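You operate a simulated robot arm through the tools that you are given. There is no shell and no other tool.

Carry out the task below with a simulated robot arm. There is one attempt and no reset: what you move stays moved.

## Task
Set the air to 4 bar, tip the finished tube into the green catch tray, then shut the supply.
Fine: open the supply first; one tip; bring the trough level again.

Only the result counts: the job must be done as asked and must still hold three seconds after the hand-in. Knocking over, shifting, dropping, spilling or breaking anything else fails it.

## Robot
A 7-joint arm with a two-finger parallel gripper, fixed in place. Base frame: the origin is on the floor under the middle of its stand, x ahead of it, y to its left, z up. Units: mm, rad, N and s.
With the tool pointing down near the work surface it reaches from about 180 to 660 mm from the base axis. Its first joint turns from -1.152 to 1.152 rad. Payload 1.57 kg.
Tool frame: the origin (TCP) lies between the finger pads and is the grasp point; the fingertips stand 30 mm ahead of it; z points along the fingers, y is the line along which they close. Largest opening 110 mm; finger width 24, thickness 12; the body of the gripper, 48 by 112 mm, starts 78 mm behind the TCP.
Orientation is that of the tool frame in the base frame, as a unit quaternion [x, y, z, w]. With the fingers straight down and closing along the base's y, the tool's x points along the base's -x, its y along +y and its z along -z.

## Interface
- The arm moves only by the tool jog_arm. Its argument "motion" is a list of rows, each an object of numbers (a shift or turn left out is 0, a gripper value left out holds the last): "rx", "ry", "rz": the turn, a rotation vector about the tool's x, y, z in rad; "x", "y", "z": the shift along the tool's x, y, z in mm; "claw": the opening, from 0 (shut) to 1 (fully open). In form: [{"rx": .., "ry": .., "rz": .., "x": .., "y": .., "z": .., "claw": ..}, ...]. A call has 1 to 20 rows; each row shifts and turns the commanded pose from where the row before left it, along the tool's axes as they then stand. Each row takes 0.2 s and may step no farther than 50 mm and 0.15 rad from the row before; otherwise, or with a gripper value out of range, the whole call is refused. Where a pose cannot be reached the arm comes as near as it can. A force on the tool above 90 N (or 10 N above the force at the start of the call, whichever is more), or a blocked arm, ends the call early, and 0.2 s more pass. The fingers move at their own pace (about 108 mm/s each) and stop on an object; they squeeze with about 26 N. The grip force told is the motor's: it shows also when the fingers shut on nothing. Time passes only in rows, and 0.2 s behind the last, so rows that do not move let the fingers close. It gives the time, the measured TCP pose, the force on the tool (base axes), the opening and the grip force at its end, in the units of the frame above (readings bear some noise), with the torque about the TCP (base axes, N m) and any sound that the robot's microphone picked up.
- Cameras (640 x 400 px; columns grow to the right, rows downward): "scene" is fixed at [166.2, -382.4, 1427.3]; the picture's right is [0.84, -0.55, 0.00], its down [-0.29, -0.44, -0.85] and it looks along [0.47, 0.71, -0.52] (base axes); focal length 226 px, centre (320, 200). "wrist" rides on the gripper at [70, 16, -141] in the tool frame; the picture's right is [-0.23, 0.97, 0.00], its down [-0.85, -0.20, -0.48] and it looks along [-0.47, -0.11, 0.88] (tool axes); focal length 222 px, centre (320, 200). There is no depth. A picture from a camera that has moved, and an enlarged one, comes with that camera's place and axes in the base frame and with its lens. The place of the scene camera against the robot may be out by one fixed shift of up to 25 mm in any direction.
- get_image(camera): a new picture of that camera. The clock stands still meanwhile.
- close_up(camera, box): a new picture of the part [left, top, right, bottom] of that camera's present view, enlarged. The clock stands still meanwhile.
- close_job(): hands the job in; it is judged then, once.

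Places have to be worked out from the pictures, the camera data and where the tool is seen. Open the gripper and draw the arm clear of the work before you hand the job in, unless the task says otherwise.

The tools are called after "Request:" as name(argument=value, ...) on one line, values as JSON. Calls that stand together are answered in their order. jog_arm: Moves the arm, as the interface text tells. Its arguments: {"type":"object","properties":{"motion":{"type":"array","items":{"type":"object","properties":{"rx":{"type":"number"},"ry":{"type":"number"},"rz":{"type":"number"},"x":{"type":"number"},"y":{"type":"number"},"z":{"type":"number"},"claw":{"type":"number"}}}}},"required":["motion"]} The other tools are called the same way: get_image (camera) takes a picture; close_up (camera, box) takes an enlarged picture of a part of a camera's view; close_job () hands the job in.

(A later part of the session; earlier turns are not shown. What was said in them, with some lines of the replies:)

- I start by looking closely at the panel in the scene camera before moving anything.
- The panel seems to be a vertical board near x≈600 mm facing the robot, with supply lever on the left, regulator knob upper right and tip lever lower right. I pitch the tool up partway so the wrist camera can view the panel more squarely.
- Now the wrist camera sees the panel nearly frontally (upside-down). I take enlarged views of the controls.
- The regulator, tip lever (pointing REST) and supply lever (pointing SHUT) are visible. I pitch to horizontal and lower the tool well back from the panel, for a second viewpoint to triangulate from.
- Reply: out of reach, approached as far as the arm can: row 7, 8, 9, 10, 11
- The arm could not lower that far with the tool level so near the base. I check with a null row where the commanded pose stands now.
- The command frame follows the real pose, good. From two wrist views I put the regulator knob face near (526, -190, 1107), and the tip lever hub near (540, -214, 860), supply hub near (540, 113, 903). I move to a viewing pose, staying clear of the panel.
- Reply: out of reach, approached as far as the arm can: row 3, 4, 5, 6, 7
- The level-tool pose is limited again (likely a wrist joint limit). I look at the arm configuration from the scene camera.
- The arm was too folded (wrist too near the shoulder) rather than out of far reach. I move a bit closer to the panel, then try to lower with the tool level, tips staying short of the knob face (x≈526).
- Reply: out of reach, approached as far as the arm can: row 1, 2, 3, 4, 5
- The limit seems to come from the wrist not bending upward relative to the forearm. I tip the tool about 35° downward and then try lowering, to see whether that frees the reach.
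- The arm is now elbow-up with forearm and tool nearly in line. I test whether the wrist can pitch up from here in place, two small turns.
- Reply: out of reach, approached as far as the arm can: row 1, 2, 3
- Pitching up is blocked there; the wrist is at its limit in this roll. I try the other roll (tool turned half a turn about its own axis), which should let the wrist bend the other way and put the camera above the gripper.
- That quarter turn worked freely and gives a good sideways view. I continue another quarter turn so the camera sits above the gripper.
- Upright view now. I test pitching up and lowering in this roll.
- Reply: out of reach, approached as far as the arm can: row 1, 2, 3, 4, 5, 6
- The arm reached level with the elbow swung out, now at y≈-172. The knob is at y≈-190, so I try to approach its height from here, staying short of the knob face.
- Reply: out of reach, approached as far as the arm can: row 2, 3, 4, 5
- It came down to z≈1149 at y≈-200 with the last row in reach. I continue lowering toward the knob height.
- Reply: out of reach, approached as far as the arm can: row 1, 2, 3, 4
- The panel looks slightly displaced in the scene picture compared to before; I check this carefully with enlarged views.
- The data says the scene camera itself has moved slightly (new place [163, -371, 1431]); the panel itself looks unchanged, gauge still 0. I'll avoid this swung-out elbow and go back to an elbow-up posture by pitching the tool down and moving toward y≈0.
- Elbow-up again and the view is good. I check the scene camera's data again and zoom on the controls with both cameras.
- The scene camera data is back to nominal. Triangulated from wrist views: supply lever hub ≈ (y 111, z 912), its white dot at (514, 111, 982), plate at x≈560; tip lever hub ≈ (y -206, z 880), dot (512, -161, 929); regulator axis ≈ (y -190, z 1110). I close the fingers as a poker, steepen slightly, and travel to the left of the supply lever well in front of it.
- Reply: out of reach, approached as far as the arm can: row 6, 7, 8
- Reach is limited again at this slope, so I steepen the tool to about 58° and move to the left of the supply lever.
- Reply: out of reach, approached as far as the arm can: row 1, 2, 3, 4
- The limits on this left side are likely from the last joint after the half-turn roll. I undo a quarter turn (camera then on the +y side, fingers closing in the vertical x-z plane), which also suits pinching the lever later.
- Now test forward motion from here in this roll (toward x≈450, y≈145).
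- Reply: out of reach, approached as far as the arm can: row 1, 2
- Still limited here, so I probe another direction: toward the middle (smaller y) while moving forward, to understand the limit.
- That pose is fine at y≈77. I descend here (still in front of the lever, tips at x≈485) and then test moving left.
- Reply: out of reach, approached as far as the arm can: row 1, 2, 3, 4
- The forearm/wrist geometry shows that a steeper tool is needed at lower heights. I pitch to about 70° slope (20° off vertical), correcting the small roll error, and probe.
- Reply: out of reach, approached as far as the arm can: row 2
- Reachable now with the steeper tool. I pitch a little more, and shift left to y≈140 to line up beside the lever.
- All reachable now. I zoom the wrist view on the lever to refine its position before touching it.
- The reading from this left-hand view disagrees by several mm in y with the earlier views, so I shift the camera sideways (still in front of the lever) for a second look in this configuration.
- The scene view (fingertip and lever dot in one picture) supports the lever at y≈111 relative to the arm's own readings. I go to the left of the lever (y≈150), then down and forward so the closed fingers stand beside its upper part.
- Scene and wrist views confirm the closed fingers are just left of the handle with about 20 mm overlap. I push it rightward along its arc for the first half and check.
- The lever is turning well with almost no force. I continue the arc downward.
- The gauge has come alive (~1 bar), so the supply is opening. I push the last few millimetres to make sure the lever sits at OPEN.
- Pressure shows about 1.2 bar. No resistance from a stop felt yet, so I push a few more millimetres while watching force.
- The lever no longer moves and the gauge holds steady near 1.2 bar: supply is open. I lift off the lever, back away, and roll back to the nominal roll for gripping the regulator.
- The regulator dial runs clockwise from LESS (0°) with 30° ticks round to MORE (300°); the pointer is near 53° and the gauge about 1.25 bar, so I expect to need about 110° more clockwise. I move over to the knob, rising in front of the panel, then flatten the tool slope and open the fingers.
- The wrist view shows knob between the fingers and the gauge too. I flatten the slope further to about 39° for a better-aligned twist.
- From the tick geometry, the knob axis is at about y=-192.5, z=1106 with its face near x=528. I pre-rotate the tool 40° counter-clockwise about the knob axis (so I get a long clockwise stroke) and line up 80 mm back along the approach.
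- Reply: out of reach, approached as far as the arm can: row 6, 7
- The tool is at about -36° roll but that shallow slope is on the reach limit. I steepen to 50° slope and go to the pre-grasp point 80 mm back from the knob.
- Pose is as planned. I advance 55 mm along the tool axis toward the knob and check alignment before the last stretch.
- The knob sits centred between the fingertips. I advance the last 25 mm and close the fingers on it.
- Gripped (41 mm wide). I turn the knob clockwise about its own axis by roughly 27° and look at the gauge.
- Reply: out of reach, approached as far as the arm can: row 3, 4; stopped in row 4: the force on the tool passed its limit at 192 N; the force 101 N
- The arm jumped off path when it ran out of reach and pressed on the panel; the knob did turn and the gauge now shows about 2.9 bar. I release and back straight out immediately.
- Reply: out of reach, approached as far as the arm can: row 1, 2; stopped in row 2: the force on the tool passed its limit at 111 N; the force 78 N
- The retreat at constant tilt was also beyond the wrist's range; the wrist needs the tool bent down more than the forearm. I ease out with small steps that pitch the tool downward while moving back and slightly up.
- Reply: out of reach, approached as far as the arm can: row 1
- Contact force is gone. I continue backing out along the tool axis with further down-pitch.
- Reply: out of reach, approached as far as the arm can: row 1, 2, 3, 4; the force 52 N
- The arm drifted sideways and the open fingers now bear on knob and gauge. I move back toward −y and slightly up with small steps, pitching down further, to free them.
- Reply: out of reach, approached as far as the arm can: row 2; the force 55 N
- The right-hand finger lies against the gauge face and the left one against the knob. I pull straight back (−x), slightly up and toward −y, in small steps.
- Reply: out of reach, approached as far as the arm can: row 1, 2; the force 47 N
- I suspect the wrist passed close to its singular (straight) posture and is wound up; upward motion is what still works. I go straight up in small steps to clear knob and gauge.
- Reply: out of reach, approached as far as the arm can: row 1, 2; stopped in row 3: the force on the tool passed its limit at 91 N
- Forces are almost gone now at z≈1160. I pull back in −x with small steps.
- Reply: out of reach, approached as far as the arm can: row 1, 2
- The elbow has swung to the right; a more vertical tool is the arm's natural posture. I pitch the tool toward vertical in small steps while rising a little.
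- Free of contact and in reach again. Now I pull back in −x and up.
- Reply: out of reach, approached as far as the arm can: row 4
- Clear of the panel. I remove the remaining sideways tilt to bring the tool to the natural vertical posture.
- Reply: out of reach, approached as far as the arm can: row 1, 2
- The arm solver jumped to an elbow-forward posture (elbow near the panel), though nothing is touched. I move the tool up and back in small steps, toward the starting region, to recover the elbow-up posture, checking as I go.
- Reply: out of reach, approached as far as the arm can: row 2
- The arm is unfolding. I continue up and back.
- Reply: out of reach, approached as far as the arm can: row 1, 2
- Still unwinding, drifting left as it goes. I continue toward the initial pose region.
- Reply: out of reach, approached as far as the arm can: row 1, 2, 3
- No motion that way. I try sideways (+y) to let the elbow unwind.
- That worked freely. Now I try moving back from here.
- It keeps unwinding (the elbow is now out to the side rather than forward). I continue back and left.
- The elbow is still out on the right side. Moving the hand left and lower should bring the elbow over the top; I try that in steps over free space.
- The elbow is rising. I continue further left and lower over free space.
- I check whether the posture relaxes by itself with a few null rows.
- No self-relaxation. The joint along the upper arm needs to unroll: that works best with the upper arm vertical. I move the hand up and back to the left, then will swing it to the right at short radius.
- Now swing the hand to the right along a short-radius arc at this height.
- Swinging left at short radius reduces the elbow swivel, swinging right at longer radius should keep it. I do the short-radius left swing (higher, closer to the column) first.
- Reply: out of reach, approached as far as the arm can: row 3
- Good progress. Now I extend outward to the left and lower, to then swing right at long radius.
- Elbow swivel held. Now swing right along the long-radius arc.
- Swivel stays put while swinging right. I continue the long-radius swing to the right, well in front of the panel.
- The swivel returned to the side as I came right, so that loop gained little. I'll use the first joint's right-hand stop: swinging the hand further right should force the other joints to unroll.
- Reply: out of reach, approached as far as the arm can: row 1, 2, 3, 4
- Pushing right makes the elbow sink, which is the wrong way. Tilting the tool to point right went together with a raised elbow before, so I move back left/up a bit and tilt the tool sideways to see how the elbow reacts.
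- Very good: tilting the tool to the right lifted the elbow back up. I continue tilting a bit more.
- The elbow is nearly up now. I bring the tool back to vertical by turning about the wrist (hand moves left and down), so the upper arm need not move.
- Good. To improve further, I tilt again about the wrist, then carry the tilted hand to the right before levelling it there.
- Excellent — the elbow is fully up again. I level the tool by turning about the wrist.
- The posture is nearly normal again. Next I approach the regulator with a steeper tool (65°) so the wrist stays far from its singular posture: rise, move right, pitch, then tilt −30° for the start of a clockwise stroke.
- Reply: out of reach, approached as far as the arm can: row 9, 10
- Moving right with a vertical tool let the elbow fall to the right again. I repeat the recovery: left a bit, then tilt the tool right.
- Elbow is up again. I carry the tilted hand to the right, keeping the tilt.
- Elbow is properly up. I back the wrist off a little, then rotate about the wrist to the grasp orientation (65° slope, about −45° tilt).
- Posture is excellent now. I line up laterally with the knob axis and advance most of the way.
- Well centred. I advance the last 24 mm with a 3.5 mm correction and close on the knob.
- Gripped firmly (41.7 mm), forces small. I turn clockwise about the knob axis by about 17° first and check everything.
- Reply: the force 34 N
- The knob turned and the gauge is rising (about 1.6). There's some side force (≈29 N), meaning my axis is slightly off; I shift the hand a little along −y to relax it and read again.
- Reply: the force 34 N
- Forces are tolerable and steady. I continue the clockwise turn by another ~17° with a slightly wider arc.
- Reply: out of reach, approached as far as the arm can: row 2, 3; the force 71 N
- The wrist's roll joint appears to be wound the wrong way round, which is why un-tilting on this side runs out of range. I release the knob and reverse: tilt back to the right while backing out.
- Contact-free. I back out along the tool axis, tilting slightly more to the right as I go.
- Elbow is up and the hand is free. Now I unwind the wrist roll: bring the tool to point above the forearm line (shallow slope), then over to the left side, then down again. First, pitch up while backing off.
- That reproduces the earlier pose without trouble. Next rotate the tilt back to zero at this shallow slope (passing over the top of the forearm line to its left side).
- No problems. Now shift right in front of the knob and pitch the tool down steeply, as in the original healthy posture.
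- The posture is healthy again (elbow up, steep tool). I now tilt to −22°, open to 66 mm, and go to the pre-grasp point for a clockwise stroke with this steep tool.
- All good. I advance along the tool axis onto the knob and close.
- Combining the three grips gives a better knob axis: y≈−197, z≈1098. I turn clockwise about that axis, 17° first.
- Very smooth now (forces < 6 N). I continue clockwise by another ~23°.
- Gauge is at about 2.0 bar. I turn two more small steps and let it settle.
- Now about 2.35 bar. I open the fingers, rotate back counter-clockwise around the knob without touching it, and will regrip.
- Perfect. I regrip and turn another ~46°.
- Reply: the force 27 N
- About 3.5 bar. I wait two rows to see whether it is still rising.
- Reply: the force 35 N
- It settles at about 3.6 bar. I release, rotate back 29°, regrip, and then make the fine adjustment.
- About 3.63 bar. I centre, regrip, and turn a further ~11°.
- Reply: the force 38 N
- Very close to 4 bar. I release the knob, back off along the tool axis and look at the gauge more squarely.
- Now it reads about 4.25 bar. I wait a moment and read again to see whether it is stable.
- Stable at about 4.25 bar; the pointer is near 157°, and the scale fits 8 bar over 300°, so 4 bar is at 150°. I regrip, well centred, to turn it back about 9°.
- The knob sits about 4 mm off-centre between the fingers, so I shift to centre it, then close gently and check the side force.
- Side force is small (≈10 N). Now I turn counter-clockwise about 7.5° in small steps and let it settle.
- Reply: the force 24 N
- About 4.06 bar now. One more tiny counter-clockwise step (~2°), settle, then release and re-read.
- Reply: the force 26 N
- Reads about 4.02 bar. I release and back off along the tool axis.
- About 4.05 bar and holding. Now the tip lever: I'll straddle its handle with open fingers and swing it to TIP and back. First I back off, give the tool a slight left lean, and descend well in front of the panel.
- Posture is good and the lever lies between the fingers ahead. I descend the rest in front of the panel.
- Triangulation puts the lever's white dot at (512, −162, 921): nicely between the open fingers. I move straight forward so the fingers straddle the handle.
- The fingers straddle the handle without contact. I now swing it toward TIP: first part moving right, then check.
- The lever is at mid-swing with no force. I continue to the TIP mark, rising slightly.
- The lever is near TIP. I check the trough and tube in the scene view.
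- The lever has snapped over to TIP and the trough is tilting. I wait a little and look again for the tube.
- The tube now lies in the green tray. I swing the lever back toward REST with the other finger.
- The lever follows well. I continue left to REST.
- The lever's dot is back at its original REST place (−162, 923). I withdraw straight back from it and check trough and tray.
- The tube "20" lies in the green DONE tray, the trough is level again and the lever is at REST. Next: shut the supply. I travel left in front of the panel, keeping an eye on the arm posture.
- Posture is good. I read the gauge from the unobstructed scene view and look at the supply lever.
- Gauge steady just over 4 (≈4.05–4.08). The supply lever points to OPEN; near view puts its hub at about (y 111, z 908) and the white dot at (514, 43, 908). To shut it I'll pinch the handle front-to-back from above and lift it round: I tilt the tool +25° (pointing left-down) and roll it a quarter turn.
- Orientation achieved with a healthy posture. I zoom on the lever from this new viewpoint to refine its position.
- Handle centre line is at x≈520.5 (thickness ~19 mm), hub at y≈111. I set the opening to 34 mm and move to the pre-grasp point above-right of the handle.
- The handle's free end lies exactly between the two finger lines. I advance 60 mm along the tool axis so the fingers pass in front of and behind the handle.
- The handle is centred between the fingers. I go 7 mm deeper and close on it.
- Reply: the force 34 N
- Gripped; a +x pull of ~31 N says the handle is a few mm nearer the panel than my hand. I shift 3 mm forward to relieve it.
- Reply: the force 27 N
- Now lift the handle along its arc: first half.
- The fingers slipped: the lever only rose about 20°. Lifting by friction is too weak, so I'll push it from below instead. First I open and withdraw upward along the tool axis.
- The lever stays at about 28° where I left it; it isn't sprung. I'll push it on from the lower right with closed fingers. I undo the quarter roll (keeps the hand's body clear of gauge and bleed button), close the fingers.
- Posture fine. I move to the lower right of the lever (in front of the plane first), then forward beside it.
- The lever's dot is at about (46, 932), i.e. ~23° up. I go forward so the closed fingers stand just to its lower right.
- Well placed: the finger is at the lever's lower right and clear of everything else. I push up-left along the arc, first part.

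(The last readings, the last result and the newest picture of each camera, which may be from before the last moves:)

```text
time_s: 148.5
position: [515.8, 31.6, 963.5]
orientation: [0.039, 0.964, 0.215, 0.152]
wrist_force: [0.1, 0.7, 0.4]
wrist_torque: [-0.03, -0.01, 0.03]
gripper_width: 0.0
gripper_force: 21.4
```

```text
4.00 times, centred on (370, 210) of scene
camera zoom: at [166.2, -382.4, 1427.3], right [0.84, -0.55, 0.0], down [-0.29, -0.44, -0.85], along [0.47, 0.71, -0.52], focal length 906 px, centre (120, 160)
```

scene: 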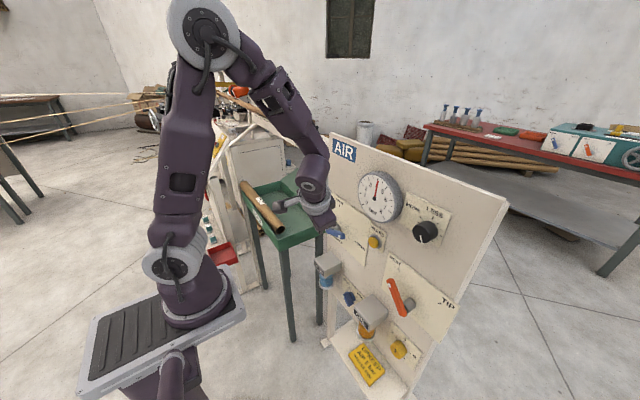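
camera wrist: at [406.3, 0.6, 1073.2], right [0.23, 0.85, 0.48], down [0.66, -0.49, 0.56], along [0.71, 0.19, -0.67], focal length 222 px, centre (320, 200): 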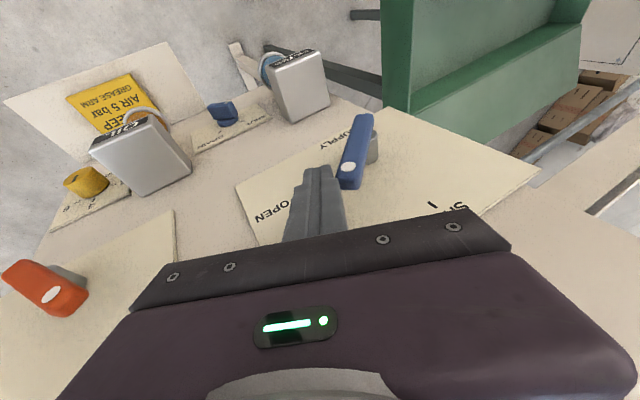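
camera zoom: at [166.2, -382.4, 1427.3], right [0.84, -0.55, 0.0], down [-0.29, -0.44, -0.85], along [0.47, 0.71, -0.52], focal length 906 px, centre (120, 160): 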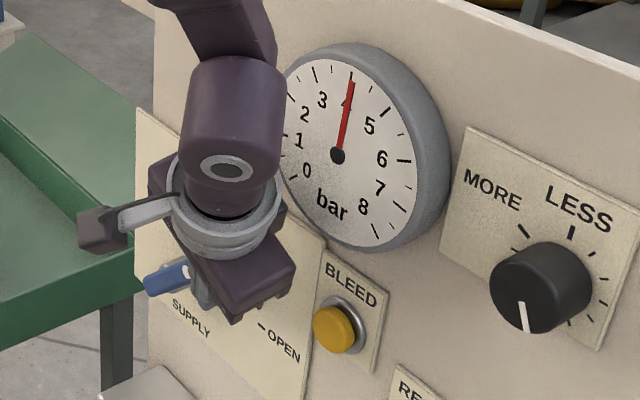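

The lever follows (about 50° now) with negligible force. I continue the arc to vertical.

Request:
jog_arm(motion=[{"x": -0.8, "y": 13.7, "z": -2.8}, {"x": -0.8, "y": 13.7, "z": -2.8}, {"x": 0.2, "y": 17.1, "z": -0.1}])

Request:
get_image(camera="wrist")

Request:
close_up(camera="scene", box=[290, 160, 450, 260])

```text
time_s: 149.3
position: [515.4, 69.3, 986.9]
orientation: [0.039, 0.964, 0.213, 0.152]
wrist_force: [-0.5, -0.5, 0.7]
wrist_torque: [-0.03, -0.01, 0.03]
gripper_width: 0.0
gripper_force: 21.0
```

```text
taken
camera wrist: at [406.7, 38.4, 1097.1], right [0.23, 0.85, 0.48], down [0.66, -0.49, 0.57], along [0.71, 0.19, -0.67], focal length 222 px, centre (320, 200)
```

wrist: 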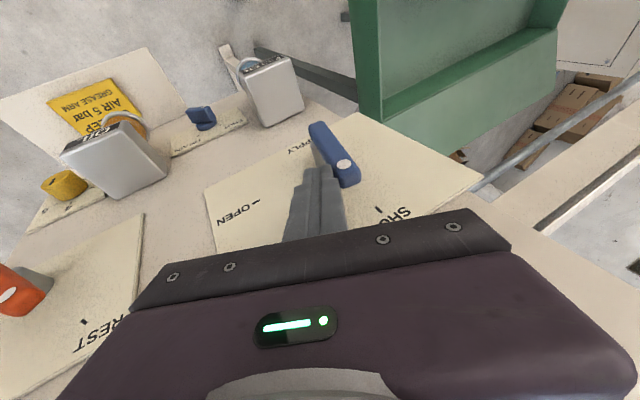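

```text
4.00 times, centred on (370, 210) of scene
camera zoom: at [166.2, -382.4, 1427.3], right [0.84, -0.55, 0.0], down [-0.29, -0.44, -0.85], along [0.47, 0.71, -0.52], focal length 906 px, centre (120, 160)
```

zoom: 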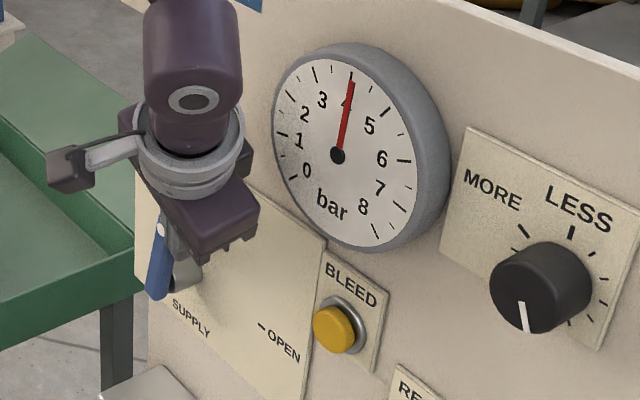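

Almost vertical. I push the last bit to SHUT.

Request:
jog_arm(motion=[{"x": 0.9, "y": 8, "z": 2}, {"x": 0.5, "y": 5, "z": 1.5}, {"x": 0}])

Request:
get_image(camera="wrist")

Request:
close_up(camera="scene", box=[290, 160, 450, 260])

```text
time_s: 150.1
position: [516.7, 82.2, 989.3]
orientation: [0.039, 0.964, 0.214, 0.153]
wrist_force: [0.8, 0.8, 0.4]
wrist_torque: [0.01, 0.01, 0.02]
gripper_width: 0.0
gripper_force: 21.0
```

```text
taken
camera wrist: at [407.3, 51.5, 1098.0], right [0.23, 0.85, 0.48], down [0.66, -0.49, 0.56], along [0.71, 0.19, -0.67], focal length 222 px, centre (320, 200)
```

wrist: 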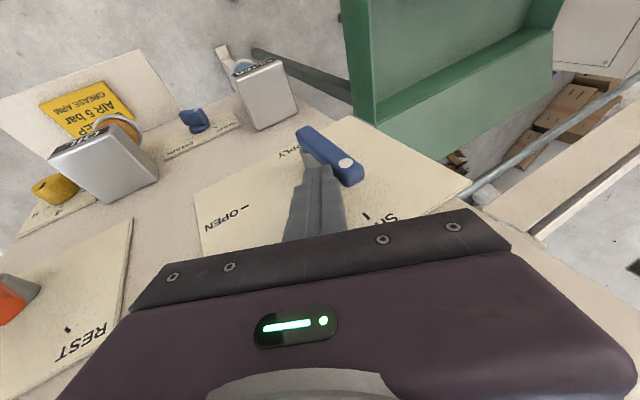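

```text
4.00 times, centred on (370, 210) of scene
camera zoom: at [166.2, -382.4, 1427.3], right [0.84, -0.55, 0.0], down [-0.29, -0.44, -0.85], along [0.47, 0.71, -0.52], focal length 906 px, centre (120, 160)
```

zoom: 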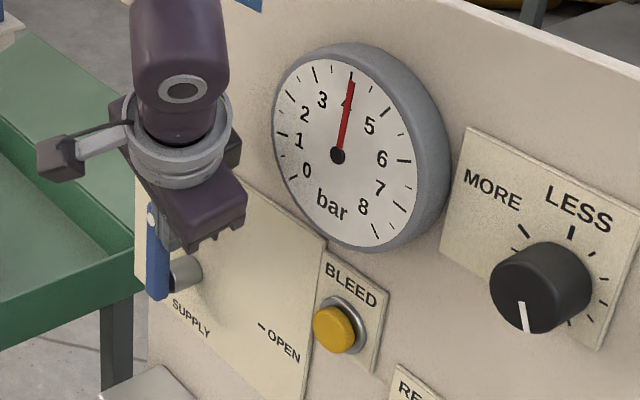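

The dot is at y≈111, i.e. the lever is vertical. I nudge a few mm more to confirm it's at its stop.

Request:
jog_arm(motion=[{"y": 2.5, "x": 0.3, "z": 0.8}, {"y": 2.5, "x": 0.3, "z": 0.8}, {"x": 0}])

Request:
close_up(camera="wrist", box=[250, 100, 450, 225])

Request:
close_up(camera="scene", box=[310, 180, 390, 230])

```text
time_s: 150.9
position: [517.0, 83.1, 988.7]
orientation: [0.042, 0.964, 0.212, 0.153]
wrist_force: [-12.1, -42.6, -5.4]
wrist_torque: [-1.12, 0.25, 0.24]
gripper_width: 0.0
gripper_force: 21.2
```

```text
3.20 times, centred on (350, 162) of wrist
camera zoom: at [407.4, 53.6, 1098.3], right [0.23, 0.85, 0.47], down [0.66, -0.49, 0.57], along [0.72, 0.18, -0.67], focal length 711 px, centre (224, 320)
```

zoom: 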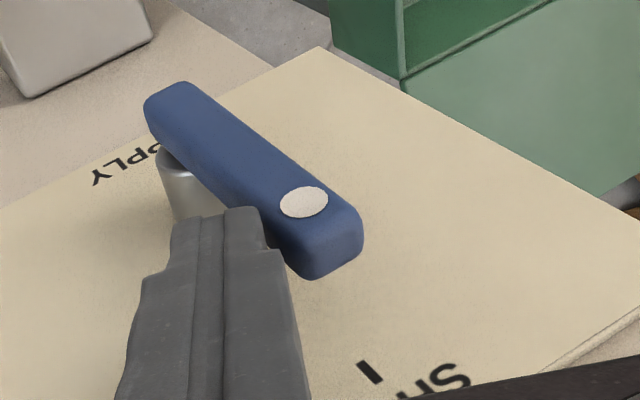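

```text
8.00 times, centred on (350, 205) of scene
camera zoom: at [166.0, -383.6, 1426.9], right [0.84, -0.55, 0.0], down [-0.29, -0.44, -0.85], along [0.47, 0.71, -0.52], focal length 1811 px, centre (80, 160)
```

zoom: 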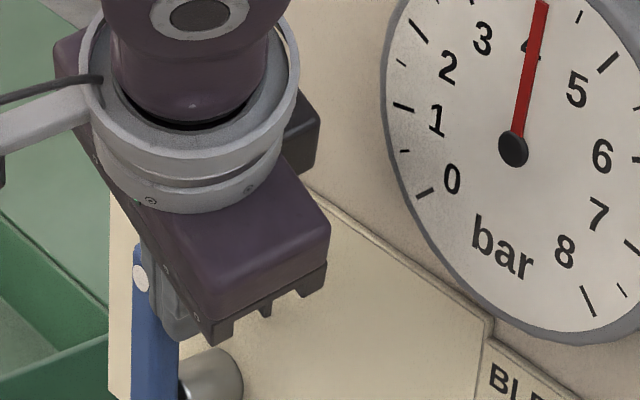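

The side force jumped to 43 N with no lever movement: it is firmly at its SHUT stop. I back off to the right, then straight back from the panel, and open the gripper.

Request:
jog_arm(motion=[{"y": -6}, {"y": -6}, {"x": 19, "z": -6.3}, {"x": 19, "z": -6.3}, {"x": 19, "z": -6.3}, {"x": 20, "z": -10}, {"z": -30, "claw": 0.5}, {"z": -30}])

Request:
get_image(camera="scene")

Request:
get_image(camera="wrist")

```text
time_s: 152.7
position: [415.1, 50.3, 1041.6]
orientation: [0.039, 0.964, 0.215, 0.152]
wrist_force: [0.0, 0.0, 0.7]
wrist_torque: [-0.01, -0.06, -0.03]
gripper_width: 54.8
gripper_force: 0.1
```

```text
taken
```

scene: 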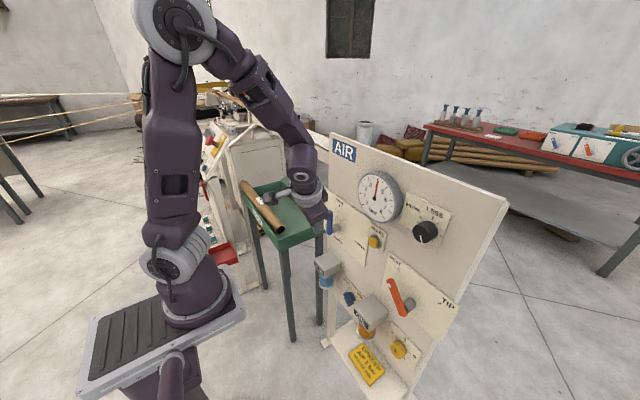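

```text
taken
camera wrist: at [307.0, 18.6, 1151.1], right [0.23, 0.85, 0.48], down [0.66, -0.49, 0.56], along [0.71, 0.19, -0.67], focal length 222 px, centre (320, 200)
```

wrist: 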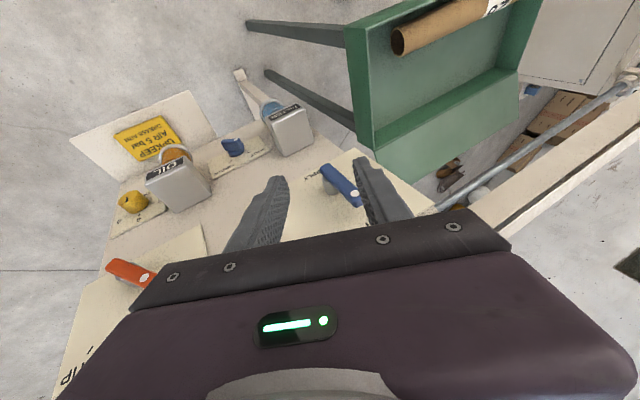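

All released. I draw the arm further back and up, then make a final check of all controls and the tray.

Request:
jog_arm(motion=[{"z": -35, "x": 5}, {"z": -35, "x": 5}, {"z": -35, "x": 5}, {"z": -30, "claw": 0.9}, {"x": 0}])

Request:
get_image(camera="scene")

Request:
close_up(camera="scene", box=[310, 130, 510, 255])

Request:
close_up(camera="scene", box=[310, 230, 470, 330])

Request:
close_up(camera="scene", box=[200, 100, 360, 200])

Request:
close_up(camera="scene", box=[220, 160, 380, 260])

```text
time_s: 153.9
position: [361.5, -1.1, 1151.8]
orientation: [0.039, 0.964, 0.214, 0.152]
wrist_force: [-1.5, -0.3, -0.3]
wrist_torque: [-0.01, -0.01, -0.01]
gripper_width: 99.1
gripper_force: 0.0
```

```text
taken
```

scene: 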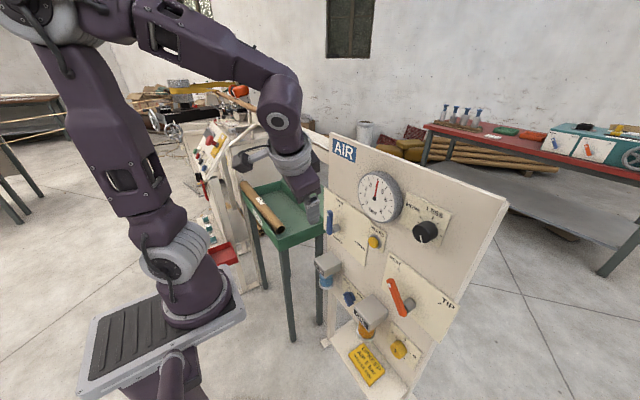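

```text
3.20 times, centred on (410, 192) of scene
camera zoom: at [166.2, -382.4, 1427.3], right [0.84, -0.55, 0.0], down [-0.29, -0.44, -0.85], along [0.47, 0.71, -0.52], focal length 724 px, centre (32, 224)
```

zoom: 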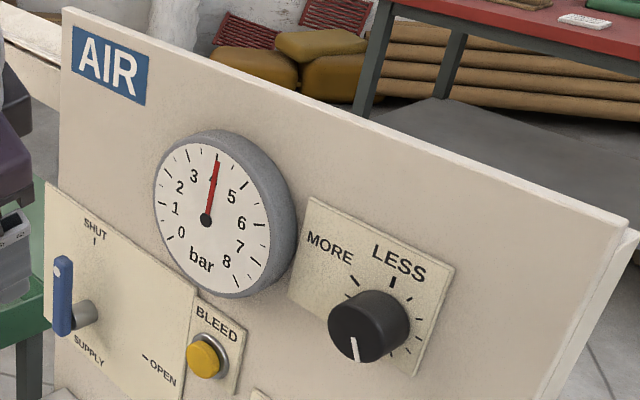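

```text
4.00 times, centred on (390, 280) of scene
camera zoom: at [166.2, -382.4, 1427.3], right [0.84, -0.55, 0.0], down [-0.29, -0.44, -0.85], along [0.47, 0.71, -0.52], focal length 906 px, centre (40, -120)
```

zoom: 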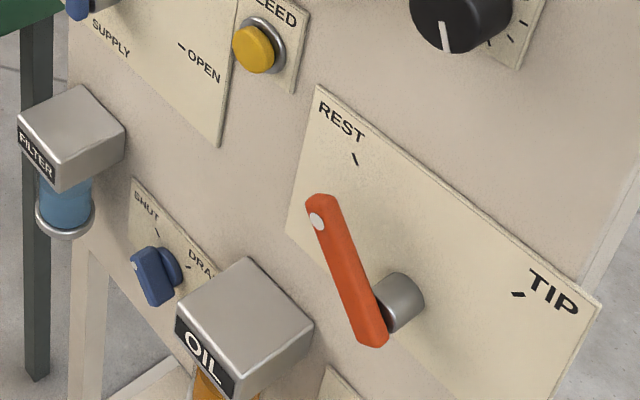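

```text
4.00 times, centred on (280, 150) of scene
camera zoom: at [166.2, -382.4, 1427.3], right [0.84, -0.55, 0.0], down [-0.29, -0.44, -0.85], along [0.47, 0.71, -0.52], focal length 906 px, centre (480, 400)
```

zoom: 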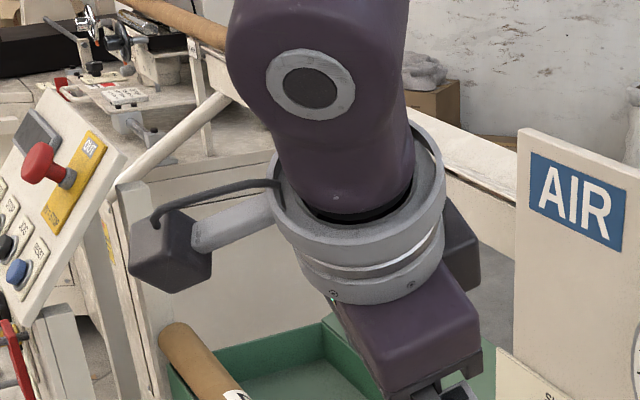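

```text
4.00 times, centred on (300, 210) of scene
camera zoom: at [166.2, -382.4, 1427.3], right [0.84, -0.55, 0.0], down [-0.29, -0.44, -0.85], along [0.47, 0.71, -0.52], focal length 906 px, centre (400, 160)
```

zoom: 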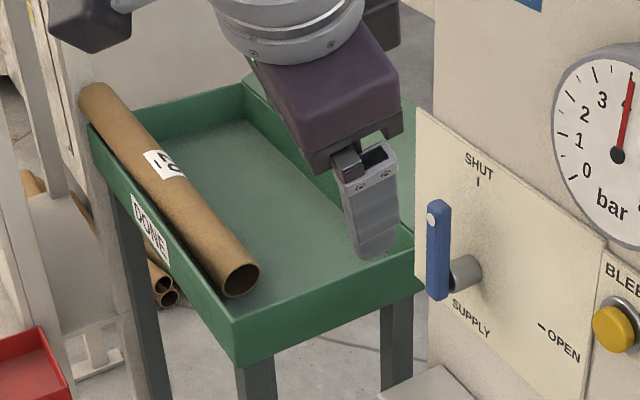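

Final check: supply lever at SHUT exactly as originally, gauge at about 4 bar, tip lever back at REST with the trough level, the tube "20" lying in the green DONE tray, and nothing else displaced; gripper open and arm clear. I hand the job in.

Request:
close_job()

```text
The job is handed in.
```

The job is finished and handed in. The tube is in the green tray and the supply is shut. The hand-in gave no verdict, so whether it passed isn't known yet.

1. **Supply opened:** I turned the supply lever to OPEN first.
2. **Air set:** I set the regulator until the gauge read about 4.05–4.08 bar, slightly over 4. It read about the same before and after the tip and after the supply was shut.
3. **One tip:** I moved the tip lever to TIP once. The tube rolled into the green tray and stayed there.
4. **Trough levelled:** The tip lever is back at REST and the trough is level again.
5. **Supply shut:** The lever is back at SHUT, hard against its stop.

**Rough contact at the regulator:** On the first two tries at the knob the arm ran out of reach. On the first, the tool hit the panel at up to 192 N, and on both the fingers pushed against the knob; a finger also rested against the gauge face while I backed out. In the final pictures nothing on the panel looks moved or damaged.

The gripper is open and the arm is back clear of the panel.
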